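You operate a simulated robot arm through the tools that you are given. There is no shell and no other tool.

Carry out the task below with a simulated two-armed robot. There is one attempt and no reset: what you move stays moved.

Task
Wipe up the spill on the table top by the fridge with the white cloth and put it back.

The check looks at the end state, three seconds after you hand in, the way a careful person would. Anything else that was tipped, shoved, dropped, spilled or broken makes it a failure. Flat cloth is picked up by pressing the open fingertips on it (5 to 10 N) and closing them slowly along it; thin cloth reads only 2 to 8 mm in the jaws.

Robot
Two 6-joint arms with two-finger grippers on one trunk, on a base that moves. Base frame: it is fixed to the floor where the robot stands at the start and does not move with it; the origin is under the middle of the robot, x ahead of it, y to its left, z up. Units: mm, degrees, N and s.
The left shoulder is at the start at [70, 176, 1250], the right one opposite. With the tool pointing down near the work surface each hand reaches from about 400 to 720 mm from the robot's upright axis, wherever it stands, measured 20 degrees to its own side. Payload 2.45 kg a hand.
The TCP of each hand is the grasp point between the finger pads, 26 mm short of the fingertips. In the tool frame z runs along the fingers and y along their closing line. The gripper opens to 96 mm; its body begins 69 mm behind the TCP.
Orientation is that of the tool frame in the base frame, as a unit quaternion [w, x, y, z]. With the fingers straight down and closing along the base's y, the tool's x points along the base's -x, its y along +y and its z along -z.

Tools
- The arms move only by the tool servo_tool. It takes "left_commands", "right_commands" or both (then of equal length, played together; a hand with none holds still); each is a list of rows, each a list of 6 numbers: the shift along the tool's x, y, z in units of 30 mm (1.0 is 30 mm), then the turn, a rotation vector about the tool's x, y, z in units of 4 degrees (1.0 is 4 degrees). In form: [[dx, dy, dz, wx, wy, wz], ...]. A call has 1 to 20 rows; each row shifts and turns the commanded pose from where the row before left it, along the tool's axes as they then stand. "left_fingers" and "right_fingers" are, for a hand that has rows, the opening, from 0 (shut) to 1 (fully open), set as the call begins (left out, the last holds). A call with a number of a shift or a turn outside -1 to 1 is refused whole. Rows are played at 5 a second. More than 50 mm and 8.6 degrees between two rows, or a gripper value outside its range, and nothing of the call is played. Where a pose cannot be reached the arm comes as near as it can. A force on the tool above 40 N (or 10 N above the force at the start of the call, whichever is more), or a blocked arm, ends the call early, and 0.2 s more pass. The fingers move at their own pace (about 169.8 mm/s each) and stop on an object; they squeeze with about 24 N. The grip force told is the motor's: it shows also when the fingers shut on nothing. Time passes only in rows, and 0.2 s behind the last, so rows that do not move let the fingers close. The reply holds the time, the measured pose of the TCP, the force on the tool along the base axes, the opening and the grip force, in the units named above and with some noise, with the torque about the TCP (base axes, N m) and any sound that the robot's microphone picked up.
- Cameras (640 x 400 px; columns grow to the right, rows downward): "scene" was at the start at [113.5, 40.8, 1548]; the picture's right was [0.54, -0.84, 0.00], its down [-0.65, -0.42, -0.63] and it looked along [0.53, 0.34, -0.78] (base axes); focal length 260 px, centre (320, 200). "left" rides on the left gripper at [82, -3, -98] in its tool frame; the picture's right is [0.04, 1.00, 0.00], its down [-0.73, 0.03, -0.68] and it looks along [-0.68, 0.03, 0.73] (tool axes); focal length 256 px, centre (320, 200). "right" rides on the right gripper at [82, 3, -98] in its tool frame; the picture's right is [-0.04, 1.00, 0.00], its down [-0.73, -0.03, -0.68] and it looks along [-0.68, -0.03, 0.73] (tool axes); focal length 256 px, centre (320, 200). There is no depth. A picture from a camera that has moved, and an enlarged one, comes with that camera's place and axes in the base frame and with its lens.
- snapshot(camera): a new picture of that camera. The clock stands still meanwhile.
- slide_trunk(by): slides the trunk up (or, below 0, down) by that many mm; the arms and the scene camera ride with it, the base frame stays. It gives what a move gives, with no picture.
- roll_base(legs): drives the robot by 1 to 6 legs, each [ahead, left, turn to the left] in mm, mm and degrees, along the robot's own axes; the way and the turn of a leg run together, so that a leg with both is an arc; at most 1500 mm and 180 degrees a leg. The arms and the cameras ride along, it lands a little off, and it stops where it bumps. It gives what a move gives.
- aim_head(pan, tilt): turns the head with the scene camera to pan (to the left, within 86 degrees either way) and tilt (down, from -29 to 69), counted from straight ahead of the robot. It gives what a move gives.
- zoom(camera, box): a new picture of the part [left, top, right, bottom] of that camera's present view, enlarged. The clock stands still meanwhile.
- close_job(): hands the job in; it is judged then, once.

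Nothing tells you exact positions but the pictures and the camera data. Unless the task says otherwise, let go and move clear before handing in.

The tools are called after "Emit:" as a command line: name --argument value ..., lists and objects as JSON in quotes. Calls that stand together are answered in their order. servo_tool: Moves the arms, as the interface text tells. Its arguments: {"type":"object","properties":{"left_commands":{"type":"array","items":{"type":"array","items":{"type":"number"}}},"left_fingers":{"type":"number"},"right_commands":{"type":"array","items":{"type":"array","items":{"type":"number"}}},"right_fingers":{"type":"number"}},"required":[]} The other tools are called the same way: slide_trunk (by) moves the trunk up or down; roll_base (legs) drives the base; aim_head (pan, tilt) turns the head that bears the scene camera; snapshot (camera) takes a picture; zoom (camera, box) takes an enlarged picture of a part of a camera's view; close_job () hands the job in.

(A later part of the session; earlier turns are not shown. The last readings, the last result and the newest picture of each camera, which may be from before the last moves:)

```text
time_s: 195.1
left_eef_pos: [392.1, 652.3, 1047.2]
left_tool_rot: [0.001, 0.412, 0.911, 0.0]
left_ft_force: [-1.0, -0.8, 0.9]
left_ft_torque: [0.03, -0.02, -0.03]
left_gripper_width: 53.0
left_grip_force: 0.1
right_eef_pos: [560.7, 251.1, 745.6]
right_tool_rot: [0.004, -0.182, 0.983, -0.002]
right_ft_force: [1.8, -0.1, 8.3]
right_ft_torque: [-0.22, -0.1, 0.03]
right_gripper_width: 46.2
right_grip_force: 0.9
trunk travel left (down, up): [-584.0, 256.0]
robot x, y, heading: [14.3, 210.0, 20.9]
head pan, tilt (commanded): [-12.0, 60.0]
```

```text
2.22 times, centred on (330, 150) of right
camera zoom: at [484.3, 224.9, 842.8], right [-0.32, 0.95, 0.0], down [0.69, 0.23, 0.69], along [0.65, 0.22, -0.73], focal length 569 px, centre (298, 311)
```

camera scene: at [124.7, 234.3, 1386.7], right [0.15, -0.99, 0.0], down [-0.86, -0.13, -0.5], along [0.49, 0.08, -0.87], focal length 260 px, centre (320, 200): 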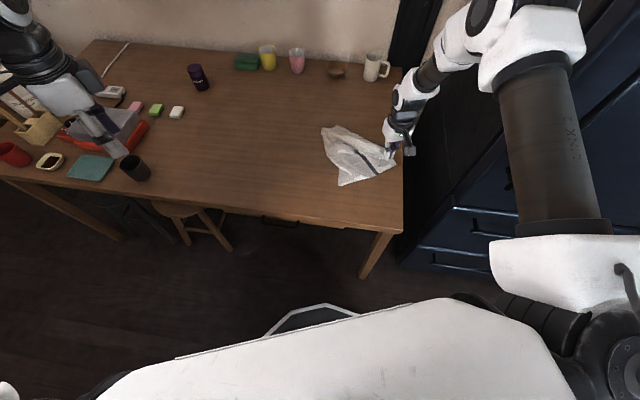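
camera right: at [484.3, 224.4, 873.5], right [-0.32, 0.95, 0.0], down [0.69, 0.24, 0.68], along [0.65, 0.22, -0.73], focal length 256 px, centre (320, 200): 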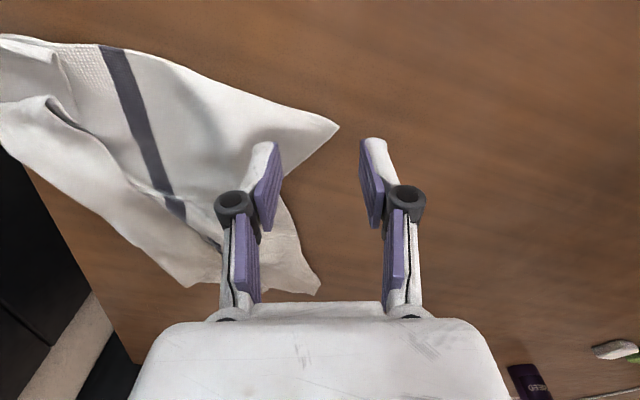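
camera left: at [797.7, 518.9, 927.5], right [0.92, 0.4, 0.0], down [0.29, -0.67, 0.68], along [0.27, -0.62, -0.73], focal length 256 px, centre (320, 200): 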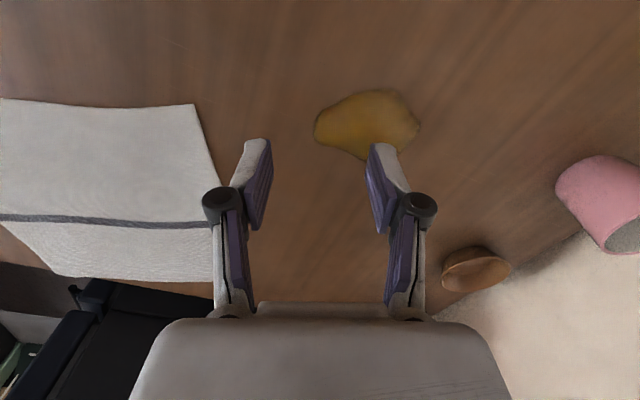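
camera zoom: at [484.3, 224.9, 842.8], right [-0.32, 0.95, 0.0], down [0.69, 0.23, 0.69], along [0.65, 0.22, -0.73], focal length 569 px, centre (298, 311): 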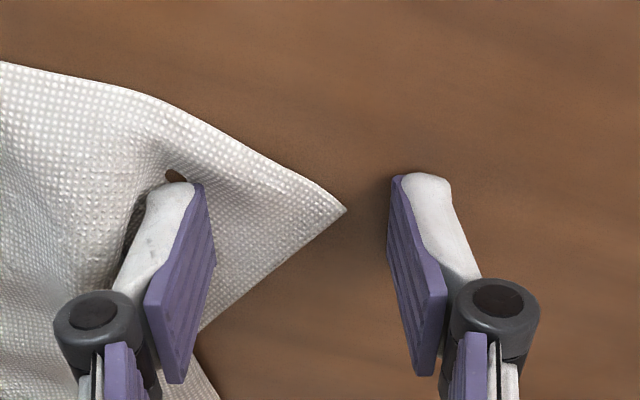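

Emit:
servo_tool --right_commands '[[0, 0, 0, 0, 0, 0], [0, 0, 0, 0, 0, 0]]' --right_fingers 0.36

Emit:
servo_tool --right_commands '[[0, 0, -0.01, 0, 0, 0], [0, 0, 0, 0, 0, 0]]' --right_fingers 0.26

Emit:
servo_tool --right_commands '[[0, 0, -0.05, 0, 0, 0], [0, 0, 0, 0, 0, 0]]' --right_fingers 0.17

Emit:
zoom --camera "right" --box '[200, 60, 460, 240]'

```text
time_s: 195.7
left_eef_pos: [391.7, 651.1, 1048.2]
left_tool_rot: [0.002, 0.412, 0.911, 0.0]
left_ft_force: [-0.2, 0.4, -0.1]
left_ft_torque: [0.02, 0.01, 0.01]
left_gripper_width: 52.9
left_grip_force: 0.0
right_eef_pos: [561.6, 251.9, 747.1]
right_tool_rot: [0.006, -0.182, 0.983, 0.0]
right_ft_force: [3.9, -2.6, 19.9]
right_ft_torque: [-0.6, -0.21, 0.08]
right_gripper_width: 39.4
right_grip_force: 3.5
trunk travel left (down, up): [-584.0, 256.0]
robot x, y, heading: [12.1, 208.5, 20.6]
head pan, tilt (commanded): [-12.0, 60.0]
```

```text
time_s: 196.3
left_eef_pos: [392.7, 651.3, 1047.8]
left_tool_rot: [0.001, 0.41, 0.912, 0.001]
left_ft_force: [-0.6, 0.0, 0.0]
left_ft_torque: [0.04, 0.01, 0.0]
left_gripper_width: 52.8
left_grip_force: 0.1
right_eef_pos: [559.8, 251.7, 746.9]
right_tool_rot: [0.005, -0.182, 0.983, -0.001]
right_ft_force: [-3.5, 5.0, 25.1]
right_ft_torque: [0.17, 0.34, -0.08]
right_gripper_width: 25.1
right_grip_force: 8.7
trunk travel left (down, up): [-584.0, 256.0]
robot x, y, heading: [15.6, 207.0, 20.6]
head pan, tilt (commanded): [-12.0, 60.0]
```

```text
time_s: 196.9
left_eef_pos: [394.3, 651.5, 1046.4]
left_tool_rot: [0.001, 0.413, 0.911, 0.0]
left_ft_force: [-0.1, 0.6, -0.3]
left_ft_torque: [-0.02, -0.01, 0.01]
left_gripper_width: 52.9
left_grip_force: 0.0
right_eef_pos: [560.8, 250.7, 746.4]
right_tool_rot: [0.004, -0.183, 0.983, -0.002]
right_ft_force: [-0.7, -0.8, 3.1]
right_ft_torque: [-0.04, 0.02, 0.04]
right_gripper_width: 17.1
right_grip_force: 0.1
trunk travel left (down, up): [-584.0, 256.0]
robot x, y, heading: [13.6, 206.1, 20.9]
head pan, tilt (commanded): [-12.0, 60.0]
```

```text
2.22 times, centred on (330, 150) of right
camera zoom: at [484.0, 224.8, 843.8], right [-0.32, 0.95, 0.0], down [0.69, 0.24, 0.68], along [0.65, 0.22, -0.73], focal length 569 px, centre (298, 311)
```

zoom: 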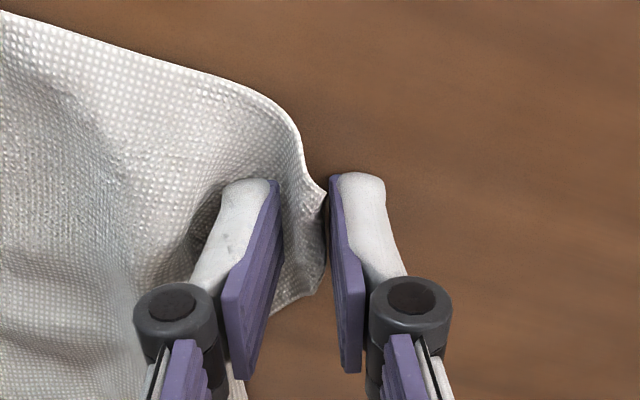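

The corner is folding up between the fingers. I'll close fully and draw it to D's home.

Emit:
servo_tool --right_commands '[[0, 0, -0.03, 0, 0, 0], [0, 0, 0, 0, 0, 0]]' --right_fingers 0.08

Emit:
servo_tool --right_commands '[[0, 0, -0.04, 0, 0, 0], [0, 0, 0, 0, 0, 0], [0, 0, 0, 0, 0, 0]]' --right_fingers 0.0

Emit:
servo_tool --right_commands '[[0, 0, -0.2, 0, 0, 0], [0, 0.1, -0.2, 0, 0, 0], [0, 0.2, 0, 0, 0, 0], [0, 0, 0, 0, 0, 0]]'

Emit:
zoom --camera "right" --box '[200, 60, 460, 240]'

```text
time_s: 197.5
left_eef_pos: [394.0, 651.3, 1047.2]
left_tool_rot: [0.001, 0.413, 0.911, 0.0]
left_ft_force: [-0.2, 0.0, -0.2]
left_ft_torque: [-0.04, 0.01, 0.0]
left_gripper_width: 52.9
left_grip_force: 0.1
right_eef_pos: [561.3, 250.1, 748.4]
right_tool_rot: [0.003, -0.182, 0.983, -0.001]
right_ft_force: [0.0, -0.2, -0.1]
right_ft_torque: [-0.01, -0.02, -0.01]
right_gripper_width: 7.6
right_grip_force: 0.1
trunk travel left (down, up): [-584.0, 256.0]
robot x, y, heading: [17.6, 209.0, 20.8]
head pan, tilt (commanded): [-12.0, 60.0]
```

```text
time_s: 198.3
left_eef_pos: [393.9, 651.3, 1047.4]
left_tool_rot: [0.001, 0.412, 0.911, 0.0]
left_ft_force: [-1.0, -0.7, -0.1]
left_ft_torque: [-0.02, 0.0, 0.0]
left_gripper_width: 53.0
left_grip_force: 0.0
right_eef_pos: [561.1, 250.6, 750.2]
right_tool_rot: [0.003, -0.182, 0.983, -0.001]
right_ft_force: [-1.0, 0.0, -0.9]
right_ft_torque: [-0.06, -0.01, 0.01]
right_gripper_width: 3.8
right_grip_force: 23.6
trunk travel left (down, up): [-584.0, 256.0]
robot x, y, heading: [8.9, 209.7, 20.9]
head pan, tilt (commanded): [-12.0, 60.0]
```

```text
time_s: 199.3
left_eef_pos: [393.7, 652.0, 1047.2]
left_tool_rot: [0.001, 0.413, 0.911, 0.0]
left_ft_force: [0.2, -1.1, -0.5]
left_ft_torque: [0.03, -0.01, 0.02]
left_gripper_width: 53.0
left_grip_force: 0.1
right_eef_pos: [558.8, 258.8, 761.3]
right_tool_rot: [0.005, -0.182, 0.983, 0.0]
right_ft_force: [0.1, 0.9, 1.2]
right_ft_torque: [0.03, 0.02, 0.02]
right_gripper_width: 1.5
right_grip_force: 23.6
trunk travel left (down, up): [-584.0, 256.0]
robot x, y, heading: [15.0, 208.1, 20.8]
head pan, tilt (commanded): [-12.0, 60.0]
```

```text
2.22 times, centred on (330, 150) of right
camera zoom: at [481.5, 232.6, 858.5], right [-0.32, 0.95, 0.0], down [0.69, 0.23, 0.68], along [0.65, 0.22, -0.73], focal length 569 px, centre (298, 311)
```

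zoom: 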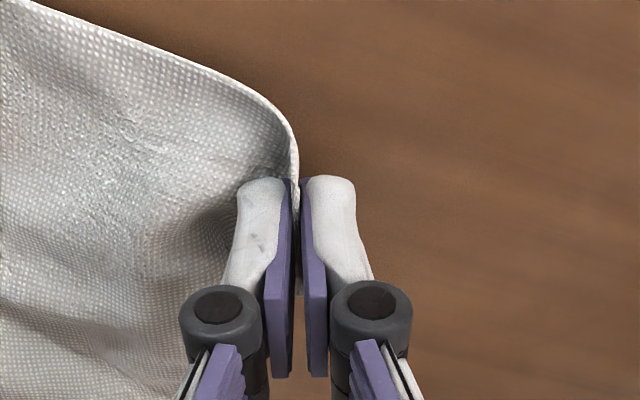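

Emit:
servo_tool --right_commands '[[0.323, 0.321, 0.03, 0, 0, 0], [0.323, 0.321, 0.03, 0, 0, 0], [0.323, 0.321, 0.03, 0, 0, 0], [0.323, 0.321, 0.03, 0, 0, 0], [0.323, 0.321, 0.03, 0, 0, 0], [0.323, 0.321, 0.03, 0, 0, 0], [0, 0, 0, 0, 0, 0]]'

Emit:
zoom --camera "scene" --box '[280, 90, 420, 230]'

Emit:
snapshot --camera "right"

```text
time_s: 200.9
left_eef_pos: [394.2, 651.0, 1046.8]
left_tool_rot: [0.001, 0.412, 0.911, -0.001]
left_ft_force: [0.2, 0.2, 0.6]
left_ft_torque: [-0.01, 0.01, -0.04]
left_gripper_width: 53.0
left_grip_force: 0.1
right_eef_pos: [518.0, 267.6, 752.8]
right_tool_rot: [0.003, -0.18, 0.984, 0.001]
right_ft_force: [1.0, 0.3, -0.6]
right_ft_torque: [0.02, 0.0, 0.0]
right_gripper_width: 3.9
right_grip_force: 29.5
right hand out of reach, approached as far as the arm can: row 3, 4, 5, 6
trunk travel left (down, up): [-584.0, 256.0]
robot x, y, heading: [16.5, 203.8, 21.0]
head pan, tilt (commanded): [-12.0, 60.0]
```

```text
2.86 times, centred on (350, 160) of scene
camera zoom: at [124.8, 234.5, 1386.7], right [0.15, -0.99, 0.0], down [-0.86, -0.13, -0.5], along [0.49, 0.08, -0.87], focal length 743 px, centre (234, 314)
```

zoom: 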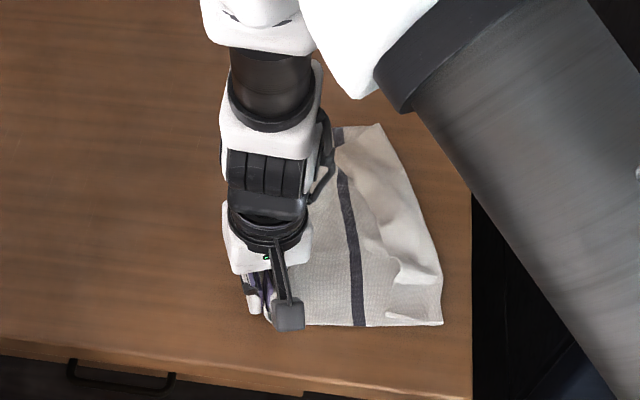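

```text
taken
camera right: at [442.0, 240.8, 849.9], right [-0.32, 0.95, 0.0], down [0.69, 0.23, 0.68], along [0.65, 0.22, -0.73], focal length 256 px, centre (320, 200)
```

right: 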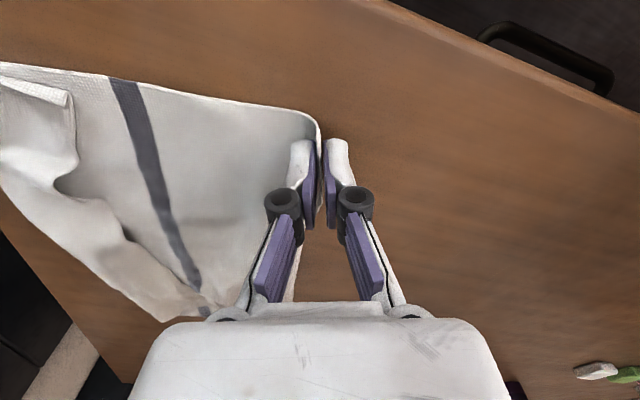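

Pulling D spread the cloth nicely, but the arm is at its near limit at (518, 268). I'll roll back 70 mm while holding D, then finish placing it.

Emit:
roll_base --legs '[[-70, 0, 0]]'

Emit:
servo_tool --right_commands '[[0, 0.3, 0, 0, 0, 0], [-0.15, 0.4, 0, 0, 0, 0], [-0.2, 0.4, 0, 0, 0, 0], [-0.25, 0.4, 0, 0, 0, 0], [-0.3, 0.4, 0, 0, 0, 0], [0, 0, 0, 0, 0, 0]]'

Emit:
zoom --camera "scene" --box '[280, 80, 420, 230]'

Emit:
snapshot --camera "right"

```text
time_s: 201.9
left_eef_pos: [328.5, 628.7, 1046.7]
left_tool_rot: [0.001, 0.411, 0.911, 0.001]
left_ft_force: [-0.5, -0.4, 0.3]
left_ft_torque: [-0.01, -0.02, 0.01]
left_gripper_width: 53.0
left_grip_force: 0.0
right_eef_pos: [453.9, 243.0, 752.3]
right_tool_rot: [0.004, -0.181, 0.984, 0.0]
right_ft_force: [-0.1, 0.2, 2.2]
right_ft_torque: [0.06, -0.07, -0.02]
right_gripper_width: 1.4
right_grip_force: 21.7
trunk travel left (down, up): [-584.0, 256.0]
robot x, y, heading: [-51.5, 177.9, 21.0]
head pan, tilt (commanded): [-12.0, 60.0]
```

```text
time_s: 203.3
left_eef_pos: [329.7, 627.8, 1047.2]
left_tool_rot: [0.001, 0.411, 0.912, -0.001]
left_ft_force: [-0.1, -0.2, 0.2]
left_ft_torque: [0.02, -0.01, -0.01]
left_gripper_width: 52.6
left_grip_force: 0.1
right_eef_pos: [483.9, 282.9, 747.8]
right_tool_rot: [0.003, -0.181, 0.984, 0.001]
right_ft_force: [0.3, 1.2, 0.8]
right_ft_torque: [0.04, 0.0, 0.01]
right_gripper_width: 1.8
right_grip_force: 25.6
right hand out of reach, approached as far as the arm can: row 1, 2, 3, 4, 5
trunk travel left (down, up): [-584.0, 256.0]
robot x, y, heading: [-50.7, 179.7, 21.0]
head pan, tilt (commanded): [-12.0, 60.0]
```

```text
2.67 times, centred on (350, 155) of scene
camera zoom: at [60.6, 210.0, 1386.6], right [0.15, -0.99, 0.0], down [-0.86, -0.13, -0.5], along [0.49, 0.08, -0.87], focal length 694 px, centre (240, 320)
```

zoom: 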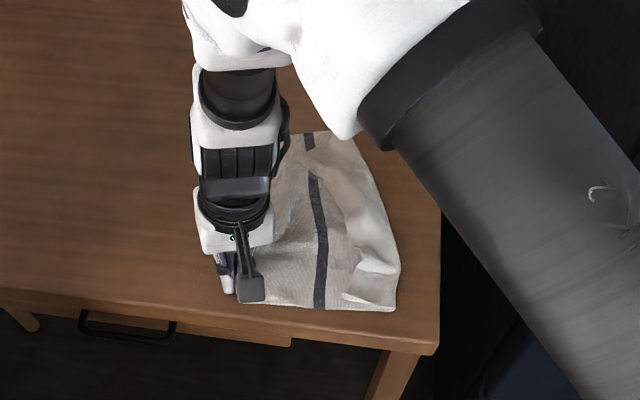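

```text
taken
camera right: at [408.7, 256.3, 845.0], right [-0.32, 0.95, 0.0], down [0.69, 0.23, 0.68], along [0.65, 0.22, -0.73], focal length 256 px, centre (320, 200)
```

right: 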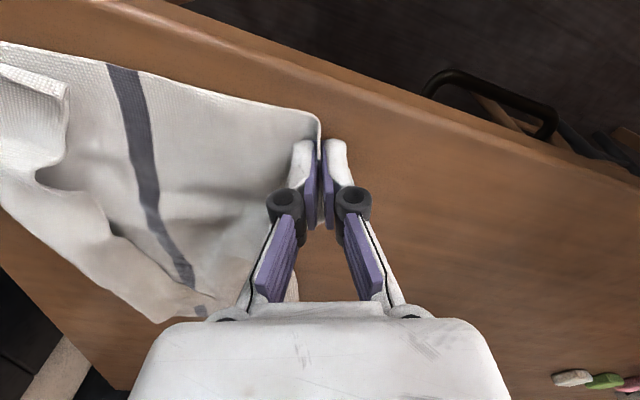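

D is now at its home. I'll let go of it, back off and look at the whole cloth to plan the remaining corners.

Emit:
servo_tool --right_commands '[[0, 0, 0, 0, 0, 0], [0, 0, 0, 0, 0, 0]]' --right_fingers 0.12

Emit:
servo_tool --right_commands '[[0, 0, -0.4, 0, 0, 0], [0, 0, -0.7, 0, 0, 0], [-0.4, -0.3, -0.9, 0, 0, 0], [-0.6, -0.6, -0.9, 0, 0, 0], [-0.8, -0.6, -0.9, 0, 0, 0], [-0.8, -0.6, -0.4, 0, 0, 0], [-0.8, -0.6, 0, 0, 0, 0], [-0.8, -0.6, 0, 0, 0, 0], [0, 0, 0, 0, 0, 0]]'

Emit:
snapshot --camera "scene"

Emit:
snapshot --camera "right"

```text
time_s: 203.9
left_eef_pos: [329.5, 626.9, 1047.9]
left_tool_rot: [0.001, 0.412, 0.911, 0.0]
left_ft_force: [-0.1, 0.3, 0.0]
left_ft_torque: [0.02, 0.0, -0.03]
left_gripper_width: 52.7
left_grip_force: 0.0
right_eef_pos: [484.0, 281.7, 746.8]
right_tool_rot: [0.002, -0.181, 0.983, 0.001]
right_ft_force: [0.1, -0.5, 0.2]
right_ft_torque: [0.02, 0.02, -0.02]
right_gripper_width: 11.4
right_grip_force: 0.1
trunk travel left (down, up): [-584.0, 256.0]
robot x, y, heading: [-48.5, 184.0, 20.9]
head pan, tilt (commanded): [-12.0, 60.0]
```

```text
time_s: 205.9
left_eef_pos: [329.0, 627.3, 1048.6]
left_tool_rot: [0.002, 0.412, 0.911, 0.0]
left_ft_force: [-0.7, -0.2, -0.4]
left_ft_torque: [-0.01, 0.03, 0.02]
left_gripper_width: 52.9
left_grip_force: 0.1
right_eef_pos: [641.1, 231.2, 873.7]
right_tool_rot: [0.003, -0.18, 0.984, 0.0]
right_ft_force: [0.4, -0.4, 0.6]
right_ft_torque: [0.01, -0.03, 0.03]
right_gripper_width: 11.3
right_grip_force: 0.2
right hand out of reach, approached as far as the arm can: row 2
trunk travel left (down, up): [-584.0, 256.0]
robot x, y, heading: [-52.4, 182.4, 20.7]
head pan, tilt (commanded): [-12.0, 60.0]
```

```text
taken
camera scene: at [59.8, 210.3, 1386.7], right [0.15, -0.99, 0.0], down [-0.86, -0.13, -0.5], along [0.49, 0.08, -0.87], focal length 260 px, centre (320, 200)
```

scene: 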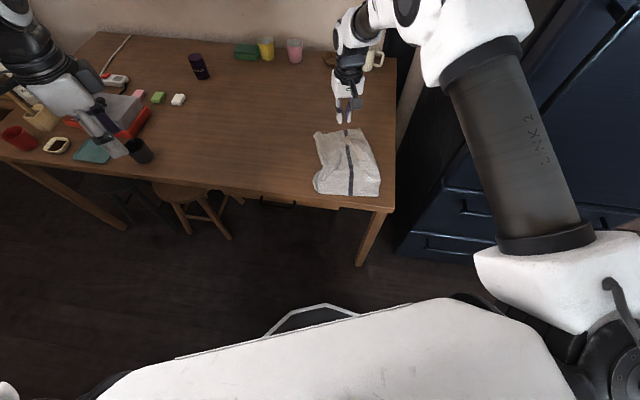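

```text
taken
camera right: at [564.9, 205.9, 970.9], right [-0.32, 0.95, 0.0], down [0.69, 0.23, 0.68], along [0.65, 0.22, -0.73], focal length 256 px, centre (320, 200)
```

right: 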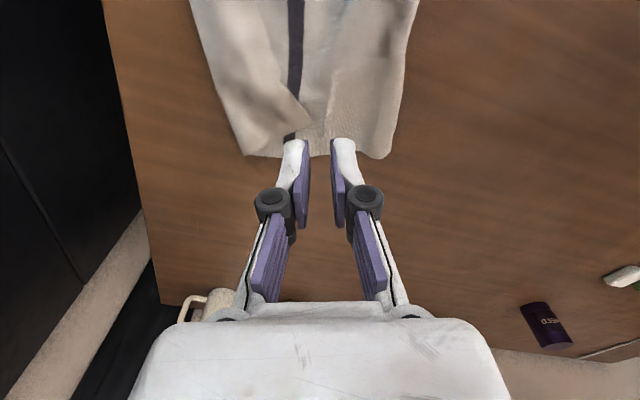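

Emit:
zoom --camera "scene" --box '[295, 110, 405, 215]'

```text
3.81 times, centred on (350, 162) of scene
camera zoom: at [59.8, 210.3, 1386.7], right [0.15, -0.99, 0.0], down [-0.86, -0.13, -0.5], along [0.49, 0.08, -0.87], focal length 991 px, centre (206, 343)
```

zoom: 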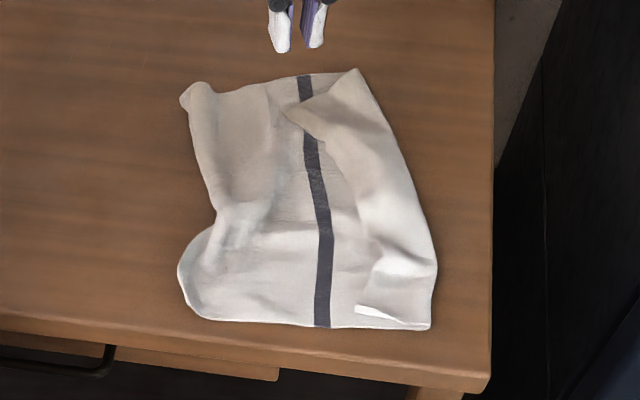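

The cloth lies mostly open; a strip of about 65 mm along its right edge (corners B and C) is folded over, and the whole is turned about 12° and some 55 mm short of home. I'll step forward, take the far-right fold corner, and let the flap drop open while carrying that corner to its place.

Emit:
roll_base --legs '[[165, 0, 0]]'

Emit:
servo_tool --right_commands '[[0.3, -0.3, 0, 0, 0, 0], [0.4, -0.3, 0, 0, 0, 0], [0.4, -0.3, 0, 0, 0, 0], [0.5, -0.3, 0, 0, 0, 0], [0.5, -0.35, 0, 0, 0, 0], [0.5, -0.4, 0, 0, 0, 0], [0.5, -0.4, 0, 0, 0, 0], [0.4, -0.25, 0, 0, 0, 0], [0, 0, 0, 0, 0, 0]]' --right_fingers 0.46

Emit:
snapshot --camera "right"

Emit:
snapshot --camera "scene"

```text
time_s: 207.3
left_eef_pos: [486.3, 686.9, 1046.3]
left_tool_rot: [0.0, 0.412, 0.911, 0.0]
left_ft_force: [0.3, -0.2, -0.4]
left_ft_torque: [0.0, 0.02, 0.02]
left_gripper_width: 52.6
left_grip_force: 0.2
right_eef_pos: [797.8, 291.2, 872.6]
right_tool_rot: [0.003, -0.181, 0.983, 0.0]
right_ft_force: [0.4, 0.6, 0.6]
right_ft_torque: [0.02, 0.01, -0.03]
right_gripper_width: 11.5
right_grip_force: 0.1
trunk travel left (down, up): [-584.0, 256.0]
robot x, y, heading: [104.4, 242.2, 20.9]
head pan, tilt (commanded): [-12.0, 60.0]
```

```text
time_s: 209.3
left_eef_pos: [485.0, 687.1, 1046.8]
left_tool_rot: [0.002, 0.411, 0.912, 0.0]
left_ft_force: [0.4, 0.4, -0.4]
left_ft_torque: [0.02, -0.02, 0.0]
left_gripper_width: 52.6
left_grip_force: 0.1
right_eef_pos: [727.9, 182.6, 872.7]
right_tool_rot: [0.004, -0.18, 0.984, 0.001]
right_ft_force: [0.1, 0.1, -0.1]
right_ft_torque: [0.0, -0.03, 0.02]
right_gripper_width: 44.1
right_grip_force: 0.0
trunk travel left (down, up): [-584.0, 256.0]
robot x, y, heading: [101.6, 243.2, 21.0]
head pan, tilt (commanded): [-12.0, 60.0]
```

```text
taken
camera right: at [651.3, 154.6, 970.8], right [-0.32, 0.95, 0.0], down [0.69, 0.23, 0.68], along [0.65, 0.22, -0.73], focal length 256 px, centre (320, 200)
```

right: 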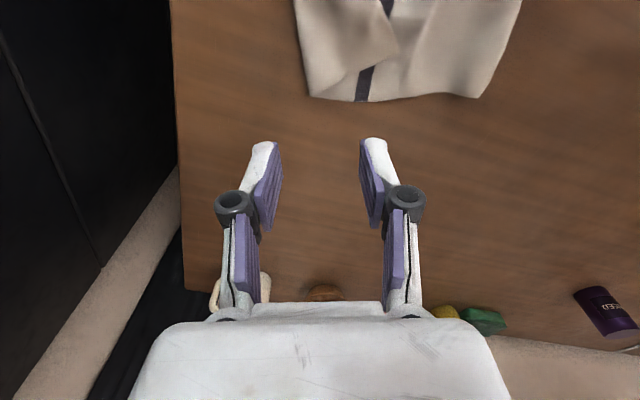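

```text
taken
camera scene: at [216.8, 269.7, 1386.6], right [0.15, -0.99, 0.0], down [-0.86, -0.13, -0.5], along [0.49, 0.08, -0.87], focal length 260 px, centre (320, 200)
```

scene: 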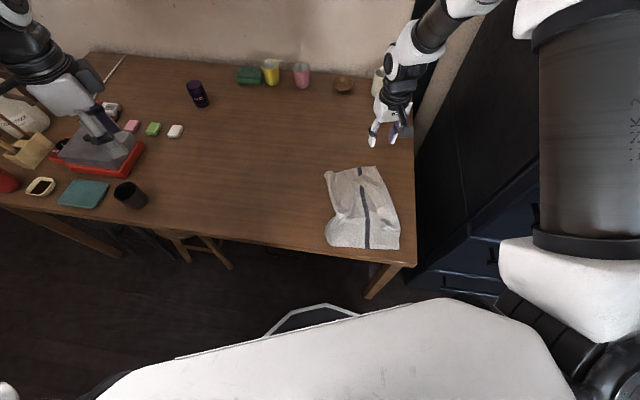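

Emit:
servo_tool --right_commands '[[0, -0.05, 0.8, 0, 0, 0], [0, -0.05, 0.8, 0, 0, 0], [0, 0, 0.8, 0, 0, 0], [0, 0, 0.8, 0, 0, 0], [0, 0, 0.35, 0, 0, 0], [0, 0, 0.3, 0, 0, 0], [0, 0, 0, 0, 0, 0]]'

Emit:
zoom --camera "right" --box '[200, 60, 460, 240]'

```text
time_s: 210.9
left_eef_pos: [484.6, 687.2, 1046.1]
left_tool_rot: [0.001, 0.411, 0.911, 0.0]
left_ft_force: [-0.7, 1.2, 0.7]
left_ft_torque: [0.02, -0.02, 0.0]
left_gripper_width: 53.0
left_grip_force: 0.0
right_eef_pos: [729.3, 179.7, 758.1]
right_tool_rot: [0.003, -0.181, 0.983, 0.0]
right_ft_force: [0.1, 0.3, 0.1]
right_ft_torque: [-0.03, 0.02, 0.01]
right_gripper_width: 44.0
right_grip_force: 0.0
trunk travel left (down, up): [-584.0, 256.0]
robot x, y, heading: [105.8, 244.2, 20.8]
head pan, tilt (commanded): [-12.0, 60.0]
```

```text
2.22 times, centred on (330, 150) of right
camera zoom: at [652.7, 153.1, 854.9], right [-0.32, 0.95, 0.0], down [0.69, 0.23, 0.68], along [0.65, 0.22, -0.73], focal length 569 px, centre (298, 311)
```

zoom: 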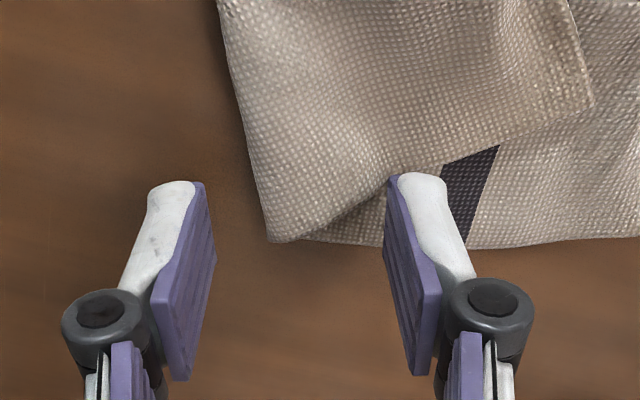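

Emit:
servo_tool --right_commands '[[0, 0, 0.2, 0, 0, 0], [0, 0, 0.1, 0, 0, 0], [0, 0, 0, 0, 0, 0]]'

Emit:
servo_tool --right_commands '[[0, 0, 0.06, 0, 0, 0], [0, 0, 0, 0, 0, 0]]'

Emit:
servo_tool --right_commands '[[0, 0, 0.04, 0, 0, 0], [0, 0, 0, 0, 0, 0]]'

```text
time_s: 211.7
left_eef_pos: [486.5, 688.2, 1047.0]
left_tool_rot: [0.0, 0.411, 0.912, 0.0]
left_ft_force: [0.8, -0.4, -0.1]
left_ft_torque: [-0.01, -0.01, 0.0]
left_gripper_width: 52.8
left_grip_force: 0.0
right_eef_pos: [729.1, 178.7, 747.8]
right_tool_rot: [0.004, -0.182, 0.983, 0.0]
right_ft_force: [0.1, 0.9, 0.1]
right_ft_torque: [-0.01, 0.02, 0.02]
right_gripper_width: 44.0
right_grip_force: 0.0
trunk travel left (down, up): [-584.0, 256.0]
robot x, y, heading: [105.1, 241.1, 20.9]
head pan, tilt (commanded): [-12.0, 60.0]
```

```text
time_s: 212.3
left_eef_pos: [485.5, 685.7, 1046.4]
left_tool_rot: [0.002, 0.412, 0.911, 0.0]
left_ft_force: [0.3, 0.4, -0.1]
left_ft_torque: [0.02, 0.0, 0.0]
left_gripper_width: 53.0
left_grip_force: 0.0
right_eef_pos: [728.5, 179.0, 747.4]
right_tool_rot: [0.003, -0.181, 0.983, 0.0]
right_ft_force: [-0.1, -0.3, 4.7]
right_ft_torque: [0.07, 0.11, -0.01]
right_gripper_width: 45.1
right_grip_force: 0.3
trunk travel left (down, up): [-584.0, 256.0]
robot x, y, heading: [105.5, 242.1, 20.8]
head pan, tilt (commanded): [-12.0, 60.0]
```

```text
time_s: 212.9
left_eef_pos: [484.5, 687.4, 1047.2]
left_tool_rot: [0.0, 0.412, 0.911, 0.001]
left_ft_force: [-0.4, -0.1, 0.3]
left_ft_torque: [0.0, -0.03, -0.01]
left_gripper_width: 53.1
left_grip_force: 0.0
right_eef_pos: [728.4, 178.5, 745.8]
right_tool_rot: [0.003, -0.182, 0.983, 0.001]
right_ft_force: [-0.6, 1.0, 9.6]
right_ft_torque: [0.29, 0.17, 0.0]
right_gripper_width: 47.5
right_grip_force: 1.8
trunk travel left (down, up): [-584.0, 256.0]
robot x, y, heading: [105.9, 241.4, 21.1]
head pan, tilt (commanded): [-12.0, 60.0]
```

Emit:
servo_tool --right_commands '[[0, 0, 0, 0, 0, 0], [0, 0, 0, 0, 0, 0]]' --right_fingers 0.36

Emit:
servo_tool --right_commands '[[0, 0, -0.02, 0, 0, 0], [0, 0, 0, 0, 0, 0]]' --right_fingers 0.26

Emit:
servo_tool --right_commands '[[0, 0, -0.05, 0, 0, 0], [0, 0, 0, 0, 0, 0]]' --right_fingers 0.17

Emit:
zoom --camera "right" --box '[200, 60, 460, 240]'

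```text
time_s: 213.5
left_eef_pos: [483.2, 687.9, 1049.2]
left_tool_rot: [0.002, 0.411, 0.911, 0.001]
left_ft_force: [0.9, 0.6, 0.0]
left_ft_torque: [0.0, -0.02, 0.01]
left_gripper_width: 52.7
left_grip_force: 0.0
right_eef_pos: [728.6, 179.4, 746.4]
right_tool_rot: [0.005, -0.182, 0.983, 0.001]
right_ft_force: [-0.3, 4.5, 19.1]
right_ft_torque: [0.48, 0.31, -0.1]
right_gripper_width: 40.2
right_grip_force: 3.8
trunk travel left (down, up): [-584.0, 256.0]
robot x, y, heading: [105.8, 238.7, 20.8]
head pan, tilt (commanded): [-12.0, 60.0]
```

```text
time_s: 214.1
left_eef_pos: [483.6, 686.1, 1048.1]
left_tool_rot: [0.002, 0.412, 0.911, 0.0]
left_ft_force: [-0.1, -0.1, -0.3]
left_ft_torque: [0.02, 0.02, 0.02]
left_gripper_width: 52.5
left_grip_force: 0.0
right_eef_pos: [728.5, 178.1, 748.5]
right_tool_rot: [0.005, -0.181, 0.983, -0.001]
right_ft_force: [0.8, 2.7, 15.7]
right_ft_torque: [0.27, 0.19, -0.05]
right_gripper_width: 26.1
right_grip_force: 0.3
trunk travel left (down, up): [-584.0, 256.0]
robot x, y, heading: [102.7, 241.2, 20.7]
head pan, tilt (commanded): [-12.0, 60.0]
```

```text
time_s: 214.7
left_eef_pos: [485.3, 687.7, 1045.6]
left_tool_rot: [0.002, 0.412, 0.911, 0.001]
left_ft_force: [1.4, 0.2, -0.6]
left_ft_torque: [-0.01, 0.02, 0.0]
left_gripper_width: 52.7
left_grip_force: 0.0
right_eef_pos: [728.8, 178.8, 746.2]
right_tool_rot: [0.002, -0.182, 0.983, 0.0]
right_ft_force: [-1.2, -1.5, 4.8]
right_ft_torque: [-0.01, 0.08, -0.01]
right_gripper_width: 17.3
right_grip_force: 0.1
trunk travel left (down, up): [-584.0, 256.0]
robot x, y, heading: [103.9, 243.3, 20.5]
head pan, tilt (commanded): [-12.0, 60.0]
```

```text
2.22 times, centred on (330, 150) of right
camera zoom: at [652.0, 152.5, 844.2], right [-0.32, 0.95, 0.0], down [0.69, 0.23, 0.68], along [0.65, 0.22, -0.73], focal length 569 px, centre (298, 311)
```

zoom: 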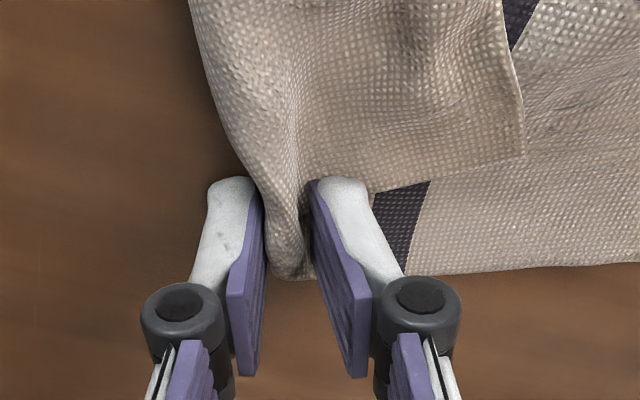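

Emit:
servo_tool --right_commands '[[0, 0, -0.04, 0, 0, 0], [0, 0, 0, 0, 0, 0]]' --right_fingers 0.08

Emit:
servo_tool --right_commands '[[0, 0, -0.03, 0, 0, 0], [0, 0, 0, 0, 0, 0], [0, 0, 0, 0, 0, 0]]' --right_fingers 0.0

Emit:
servo_tool --right_commands '[[0, 0, -0.5, 0, 0, 0], [0, 0, -0.8, 0, 0, 0], [0, 0, -0.8, 0, 0, 0], [-0.3, -0.25, -0.4, 0, 0, 0], [-0.4, -0.35, -0.4, 0, 0, 0], [-0.4, -0.35, -0.2, 0, 0, 0], [0, 0, 0, 0, 0, 0], [0, 0, 0, 0, 0, 0]]'

Emit:
snapshot --camera "right"

Emit:
zoom --camera "scene" --box '[300, 100, 440, 260]'

```text
time_s: 215.3
left_eef_pos: [486.2, 686.7, 1047.8]
left_tool_rot: [0.001, 0.412, 0.911, 0.001]
left_ft_force: [0.2, -0.1, 0.5]
left_ft_torque: [0.03, 0.0, -0.01]
left_gripper_width: 52.6
left_grip_force: 0.0
right_eef_pos: [729.8, 178.7, 748.3]
right_tool_rot: [0.003, -0.181, 0.984, 0.0]
right_ft_force: [0.2, 0.2, 0.3]
right_ft_torque: [0.01, 0.02, -0.01]
right_gripper_width: 7.7
right_grip_force: 0.1
trunk travel left (down, up): [-584.0, 256.0]
robot x, y, heading: [104.9, 241.8, 20.8]
head pan, tilt (commanded): [-12.0, 60.0]
```

```text
time_s: 216.1
left_eef_pos: [485.4, 687.0, 1047.3]
left_tool_rot: [0.0, 0.411, 0.911, -0.001]
left_ft_force: [0.3, -0.1, -0.6]
left_ft_torque: [0.0, 0.0, 0.03]
left_gripper_width: 52.7
left_grip_force: 0.0
right_eef_pos: [728.6, 179.1, 748.2]
right_tool_rot: [0.004, -0.182, 0.983, 0.001]
right_ft_force: [0.1, -0.2, -1.1]
right_ft_torque: [-0.01, 0.0, -0.02]
right_gripper_width: 4.6
right_grip_force: 24.4
trunk travel left (down, up): [-584.0, 256.0]
robot x, y, heading: [103.5, 243.5, 20.8]
head pan, tilt (commanded): [-12.0, 60.0]
```

```text
time_s: 217.9
left_eef_pos: [485.5, 686.6, 1047.5]
left_tool_rot: [0.002, 0.412, 0.911, 0.001]
left_ft_force: [-0.1, -1.0, -0.2]
left_ft_torque: [-0.01, 0.03, -0.04]
left_gripper_width: 52.9
left_grip_force: 0.1
right_eef_pos: [769.5, 163.2, 841.5]
right_tool_rot: [0.004, -0.181, 0.983, 0.0]
right_ft_force: [0.3, -1.1, -0.4]
right_ft_torque: [0.01, 0.01, -0.03]
right_gripper_width: 4.6
right_grip_force: 24.2
trunk travel left (down, up): [-584.0, 256.0]
robot x, y, heading: [103.1, 241.9, 21.0]
head pan, tilt (commanded): [-12.0, 60.0]
```

```text
taken
camera right: at [692.8, 137.3, 938.5], right [-0.32, 0.95, 0.0], down [0.69, 0.23, 0.68], along [0.65, 0.22, -0.73], focal length 256 px, centre (320, 200)
```

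right: 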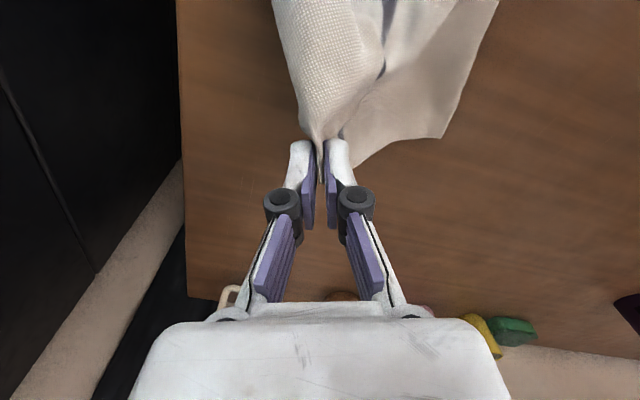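

```text
2.50 times, centred on (370, 180) of scene
camera zoom: at [216.6, 269.3, 1386.7], right [0.15, -0.99, 0.0], down [-0.86, -0.13, -0.5], along [0.49, 0.08, -0.87], focal length 650 px, centre (195, 250)
```

zoom: 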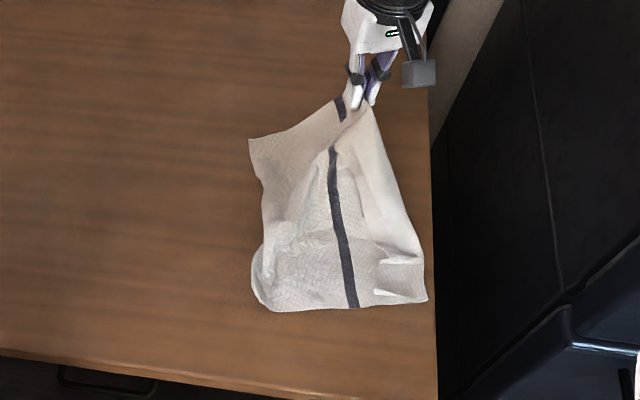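

The flap stays on top of the sheet instead of dropping open. I'll set this corner down at its place, about (809, 205), which also turns and shifts the cloth toward home, and then take the flap's own edge.

Emit:
servo_tool --right_commands '[[-0.29, 0.14, 0.45, 0, 0, 0], [-0.29, 0.14, 0.5, 0, 0, 0], [-0.29, 0.14, 0.5, 0, 0, 0], [-0.29, 0.14, 0.5, 0, 0, 0], [-0.29, 0.14, 0.5, 0, 0, 0], [-0.29, 0.14, 0.45, 0, 0, 0], [0, 0, 0, 0, 0, 0]]'

Emit:
zoom --camera "scene" --box '[300, 100, 440, 260]'

Emit:
snapshot --camera "right"

```text
time_s: 219.5
left_eef_pos: [484.9, 686.2, 1045.9]
left_tool_rot: [0.001, 0.412, 0.911, 0.0]
left_ft_force: [-0.1, 0.0, -0.8]
left_ft_torque: [0.05, -0.01, 0.0]
left_gripper_width: 52.8
left_grip_force: 0.0
right_eef_pos: [811.6, 206.2, 755.3]
right_tool_rot: [0.004, -0.183, 0.983, 0.0]
right_ft_force: [-1.2, -0.4, 1.0]
right_ft_torque: [0.02, 0.0, 0.01]
right_gripper_width: 2.2
right_grip_force: 21.2
trunk travel left (down, up): [-584.0, 256.0]
robot x, y, heading: [106.1, 243.5, 21.0]
head pan, tilt (commanded): [-12.0, 60.0]
```

```text
2.50 times, centred on (370, 180) of scene
camera zoom: at [216.2, 269.1, 1386.7], right [0.15, -0.99, 0.0], down [-0.86, -0.13, -0.5], along [0.49, 0.08, -0.87], focal length 650 px, centre (195, 250)
```

zoom: 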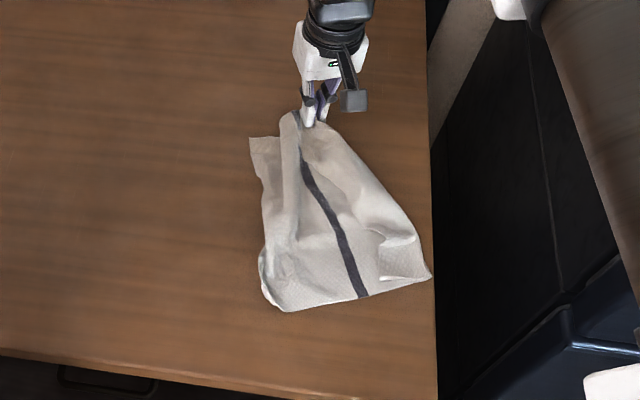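

```text
taken
camera right: at [733.9, 179.7, 852.8], right [-0.32, 0.95, 0.0], down [0.69, 0.23, 0.68], along [0.65, 0.22, -0.73], focal length 256 px, centre (320, 200)
```

right: 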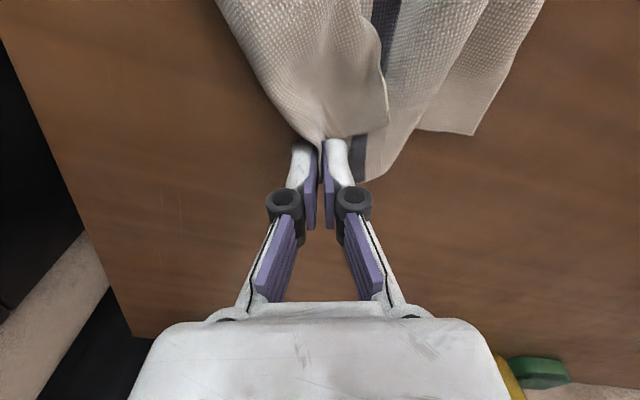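

The cloth now has its home direction (stripe at about 20°), only some 52 mm too far right and 20 mm too far ahead. I'll release here and draw corner A, then D, to their places on the left.

Emit:
servo_tool --right_commands '[[0, 0, 0.15, 0, 0, 0], [0, 0, 0, 0, 0, 0]]'

Emit:
servo_tool --right_commands '[[0, 0, 0, 0, 0, 0], [0, 0, 0, 0, 0, 0]]' --right_fingers 0.12

Emit:
servo_tool --right_commands '[[0, 0, -0.4, 0, 0, 0], [0, 0, -0.7, 0, 0, 0], [0, 0, -0.7, 0, 0, 0], [0.2, 0.5, 0, 0, 0, 0], [0.2, 0.6, 0, 0, 0, 0], [0.2, 0.6, 0, 0, 0, 0], [0.25, 0.6, 0, 0, 0, 0], [0, 0, 0, 0, 0, 0]]'

Emit:
servo_tool --right_commands '[[0.1, 0.1, 0, 0, 0, 0], [0, 0, 0, 0, 0, 0]]' --right_fingers 0.46

Emit:
snapshot --camera "right"

```text
time_s: 220.1
left_eef_pos: [483.7, 687.7, 1048.1]
left_tool_rot: [0.001, 0.412, 0.911, 0.0]
left_ft_force: [0.0, 0.4, 0.1]
left_ft_torque: [0.01, 0.01, 0.02]
left_gripper_width: 52.9
left_grip_force: 0.2
right_eef_pos: [810.4, 206.0, 750.2]
right_tool_rot: [0.004, -0.182, 0.983, 0.0]
right_ft_force: [0.6, -0.1, 0.1]
right_ft_torque: [0.0, 0.02, 0.05]
right_gripper_width: 3.7
right_grip_force: 21.9
trunk travel left (down, up): [-584.0, 256.0]
robot x, y, heading: [105.5, 240.2, 20.7]
head pan, tilt (commanded): [-12.0, 60.0]
```

```text
time_s: 220.7
left_eef_pos: [485.8, 686.9, 1048.2]
left_tool_rot: [0.001, 0.412, 0.911, 0.0]
left_ft_force: [0.5, -0.5, 0.0]
left_ft_torque: [-0.03, 0.0, 0.02]
left_gripper_width: 52.9
left_grip_force: 0.0
right_eef_pos: [809.6, 205.7, 751.4]
right_tool_rot: [0.003, -0.181, 0.983, 0.002]
right_ft_force: [0.6, -0.4, -0.6]
right_ft_torque: [0.0, 0.0, 0.01]
right_gripper_width: 11.5
right_grip_force: 0.0
trunk travel left (down, up): [-584.0, 256.0]
robot x, y, heading: [101.2, 240.9, 20.4]
head pan, tilt (commanded): [-12.0, 60.0]
```

```text
time_s: 222.5
left_eef_pos: [485.6, 685.9, 1047.1]
left_tool_rot: [0.001, 0.412, 0.911, 0.0]
left_ft_force: [-0.4, -0.1, 0.7]
left_ft_torque: [0.0, 0.0, 0.01]
left_gripper_width: 52.7
left_grip_force: 0.0
right_eef_pos: [761.1, 261.8, 805.7]
right_tool_rot: [0.002, -0.181, 0.984, 0.0]
right_ft_force: [-0.2, -0.6, 0.6]
right_ft_torque: [0.02, 0.0, 0.03]
right_gripper_width: 11.6
right_grip_force: 0.1
trunk travel left (down, up): [-584.0, 256.0]
robot x, y, heading: [103.9, 240.3, 20.9]
head pan, tilt (commanded): [-12.0, 60.0]
```

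```text
time_s: 223.1
left_eef_pos: [486.2, 687.7, 1047.6]
left_tool_rot: [0.001, 0.412, 0.911, 0.0]
left_ft_force: [1.2, 0.8, -0.1]
left_ft_torque: [-0.03, 0.02, 0.0]
left_gripper_width: 52.8
left_grip_force: 0.0
right_eef_pos: [757.5, 262.8, 805.4]
right_tool_rot: [0.003, -0.181, 0.983, 0.001]
right_ft_force: [-0.3, -0.2, -0.8]
right_ft_torque: [0.0, 0.0, -0.03]
right_gripper_width: 44.3
right_grip_force: 0.1
trunk travel left (down, up): [-584.0, 256.0]
robot x, y, heading: [108.2, 241.6, 20.6]
head pan, tilt (commanded): [-12.0, 60.0]
```

```text
taken
camera right: at [681.1, 236.3, 902.9], right [-0.32, 0.95, 0.0], down [0.69, 0.23, 0.68], along [0.65, 0.22, -0.73], focal length 256 px, centre (320, 200)
```

right: 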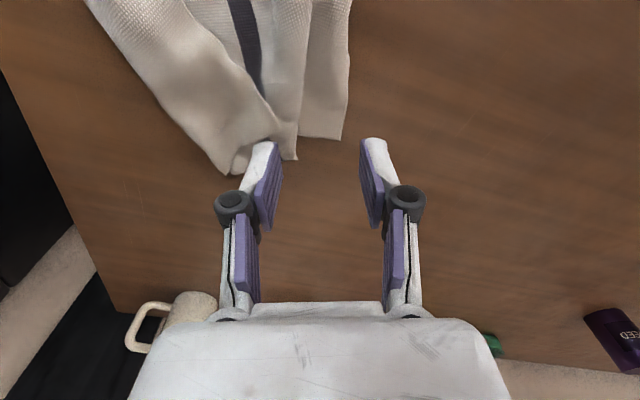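

Emit:
servo_tool --right_commands '[[0, 0.22, 0.5, 0, 0, 0], [0, 0, 0.6, 0, 0, 0], [0, 0, 0.4, 0, 0, 0], [0, 0, 0.2, 0, 0, 0], [0, 0, 0, 0, 0, 0]]' --right_fingers 0.35

Emit:
zoom --camera "right" --box '[200, 60, 460, 240]'

```text
time_s: 224.3
left_eef_pos: [485.2, 686.8, 1047.3]
left_tool_rot: [0.001, 0.411, 0.912, 0.0]
left_ft_force: [-0.2, -0.4, 0.3]
left_ft_torque: [-0.01, 0.02, 0.01]
left_gripper_width: 52.7
left_grip_force: 0.0
right_eef_pos: [755.9, 269.7, 755.5]
right_tool_rot: [0.003, -0.182, 0.983, 0.0]
right_ft_force: [-0.3, -0.1, 0.5]
right_ft_torque: [0.01, -0.01, 0.0]
right_gripper_width: 33.7
right_grip_force: 0.0
trunk travel left (down, up): [-584.0, 256.0]
robot x, y, heading: [102.5, 237.4, 20.9]
head pan, tilt (commanded): [-12.0, 60.0]
```

```text
2.22 times, centred on (330, 150) of right
camera zoom: at [679.1, 243.5, 851.4], right [-0.32, 0.95, 0.0], down [0.69, 0.23, 0.68], along [0.65, 0.22, -0.73], focal length 569 px, centre (298, 311)
```

zoom: 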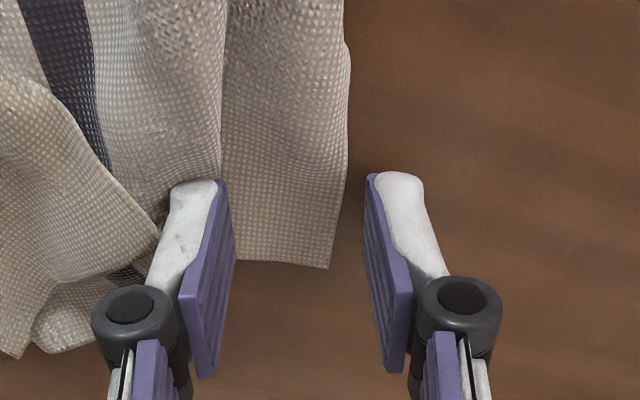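

The A strip sits between the fingers. Lowering to press and then closing slowly.

Emit:
servo_tool --right_commands '[[0, 0, 0.2, 0, 0, 0], [0, 0, 0.06, 0, 0, 0], [0, 0, 0, 0, 0, 0]]'

Emit:
servo_tool --right_commands '[[0, 0, 0.05, 0, 0, 0], [0, 0, 0, 0, 0, 0]]'

Emit:
servo_tool --right_commands '[[0, 0, 0, 0, 0, 0], [0, 0, 0, 0, 0, 0]]' --right_fingers 0.26

```text
time_s: 225.1
left_eef_pos: [484.3, 686.9, 1048.4]
left_tool_rot: [0.001, 0.411, 0.912, 0.001]
left_ft_force: [-0.7, 0.2, -0.3]
left_ft_torque: [0.04, -0.03, 0.02]
left_gripper_width: 53.1
left_grip_force: 0.1
right_eef_pos: [755.9, 269.3, 747.4]
right_tool_rot: [0.004, -0.182, 0.983, 0.0]
right_ft_force: [0.9, -0.8, 11.8]
right_ft_torque: [-0.28, -0.11, 0.03]
right_gripper_width: 35.3
right_grip_force: 1.2
trunk travel left (down, up): [-584.0, 256.0]
robot x, y, heading: [107.5, 241.9, 20.7]
head pan, tilt (commanded): [-12.0, 60.0]
```

```text
time_s: 225.7
left_eef_pos: [484.3, 686.8, 1048.2]
left_tool_rot: [0.001, 0.412, 0.911, 0.001]
left_ft_force: [-1.4, -0.1, -1.2]
left_ft_torque: [-0.01, 0.01, 0.04]
left_gripper_width: 52.9
left_grip_force: 0.0
right_eef_pos: [755.7, 269.6, 746.8]
right_tool_rot: [0.006, -0.182, 0.983, 0.001]
right_ft_force: [3.7, -2.7, 19.7]
right_ft_torque: [-0.52, -0.23, 0.1]
right_gripper_width: 39.3
right_grip_force: 3.7
trunk travel left (down, up): [-584.0, 256.0]
robot x, y, heading: [106.1, 243.8, 20.6]
head pan, tilt (commanded): [-12.0, 60.0]
```

```text
time_s: 226.3
left_eef_pos: [482.3, 685.7, 1049.2]
left_tool_rot: [0.002, 0.411, 0.911, 0.001]
left_ft_force: [0.4, -0.1, -0.5]
left_ft_torque: [0.0, -0.04, 0.01]
left_gripper_width: 52.9
left_grip_force: 0.1
right_eef_pos: [755.2, 269.3, 748.0]
right_tool_rot: [0.006, -0.182, 0.983, 0.0]
right_ft_force: [7.8, -4.8, 30.8]
right_ft_torque: [-0.78, -0.39, 0.16]
right_gripper_width: 31.4
right_grip_force: 5.2
trunk travel left (down, up): [-584.0, 256.0]
robot x, y, heading: [103.3, 244.6, 20.7]
head pan, tilt (commanded): [-12.0, 60.0]
```

Emit:
servo_tool --right_commands '[[0, 0, -0.06, 0, 0, 0], [0, 0, 0, 0, 0, 0]]'

Emit:
servo_tool --right_commands '[[0, 0, -0.02, 0, 0, 0], [0, 0, 0, 0, 0, 0]]' --right_fingers 0.17

Emit:
servo_tool --right_commands '[[0, 0, -0.03, 0, 0, 0], [0, 0, 0, 0, 0, 0]]' --right_fingers 0.08

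Emit:
servo_tool --right_commands '[[0, 0, -0.02, 0, 0, 0], [0, 0, 0, 0, 0, 0], [0, 0, 0, 0, 0, 0]]' --right_fingers 0.0

Emit:
zoom --camera "right" --box '[200, 60, 460, 240]'

```text
time_s: 226.9
left_eef_pos: [483.9, 686.2, 1047.3]
left_tool_rot: [0.001, 0.411, 0.912, 0.001]
left_ft_force: [0.1, 0.9, 0.9]
left_ft_torque: [0.0, 0.0, -0.03]
left_gripper_width: 52.7
left_grip_force: 0.0
right_eef_pos: [753.7, 270.2, 748.4]
right_tool_rot: [0.004, -0.182, 0.983, 0.0]
right_ft_force: [5.9, -2.9, 22.1]
right_ft_torque: [-0.58, -0.3, 0.09]
right_gripper_width: 29.8
right_grip_force: 4.5
trunk travel left (down, up): [-584.0, 256.0]
robot x, y, heading: [102.6, 243.5, 20.9]
head pan, tilt (commanded): [-12.0, 60.0]
```

```text
time_s: 227.5
left_eef_pos: [483.1, 686.2, 1047.8]
left_tool_rot: [0.002, 0.411, 0.912, 0.001]
left_ft_force: [0.2, -0.3, -0.3]
left_ft_torque: [0.0, 0.02, -0.04]
left_gripper_width: 52.7
left_grip_force: 0.1
right_eef_pos: [752.5, 268.4, 749.1]
right_tool_rot: [0.004, -0.182, 0.983, 0.001]
right_ft_force: [-1.3, -1.1, 15.4]
right_ft_torque: [-0.31, -0.05, -0.01]
right_gripper_width: 16.3
right_grip_force: 0.3
trunk travel left (down, up): [-584.0, 256.0]
robot x, y, heading: [103.8, 242.6, 20.9]
head pan, tilt (commanded): [-12.0, 60.0]
```

```text
time_s: 228.1
left_eef_pos: [484.8, 686.7, 1047.1]
left_tool_rot: [0.001, 0.411, 0.912, 0.0]
left_ft_force: [-0.4, -0.6, 0.1]
left_ft_torque: [0.01, -0.01, -0.02]
left_gripper_width: 53.0
left_grip_force: 0.1
right_eef_pos: [755.3, 268.3, 747.7]
right_tool_rot: [0.003, -0.182, 0.983, 0.0]
right_ft_force: [-1.4, 0.7, 2.9]
right_ft_torque: [-0.05, -0.02, 0.01]
right_gripper_width: 7.0
right_grip_force: 0.1
trunk travel left (down, up): [-584.0, 256.0]
robot x, y, heading: [104.8, 240.3, 20.9]
head pan, tilt (commanded): [-12.0, 60.0]
```

```text
time_s: 228.9
left_eef_pos: [484.2, 687.5, 1047.0]
left_tool_rot: [0.002, 0.412, 0.911, -0.001]
left_ft_force: [0.4, 0.1, -0.1]
left_ft_torque: [-0.03, 0.01, 0.0]
left_gripper_width: 52.7
left_grip_force: 0.1
right_eef_pos: [754.6, 269.6, 749.5]
right_tool_rot: [0.004, -0.182, 0.983, 0.002]
right_ft_force: [-0.4, 0.9, 0.7]
right_ft_torque: [0.04, -0.02, -0.02]
right_gripper_width: 2.0
right_grip_force: 20.5
trunk travel left (down, up): [-584.0, 256.0]
robot x, y, heading: [104.9, 242.0, 20.8]
head pan, tilt (commanded): [-12.0, 60.0]
```

```text
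2.22 times, centred on (330, 150) of right
camera zoom: at [678.7, 243.1, 846.1], right [-0.32, 0.95, 0.0], down [0.69, 0.23, 0.68], along [0.65, 0.22, -0.73], focal length 569 px, centre (298, 311)
```

zoom: 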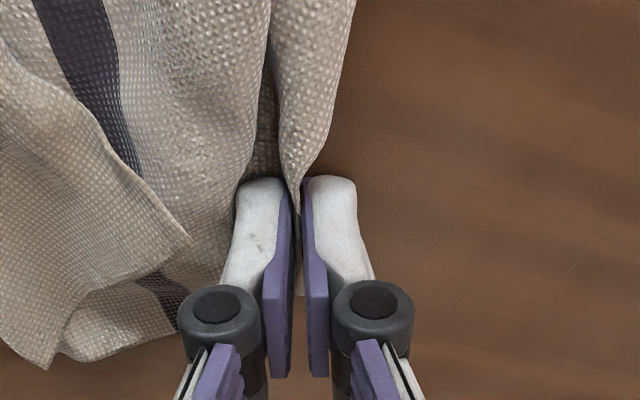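

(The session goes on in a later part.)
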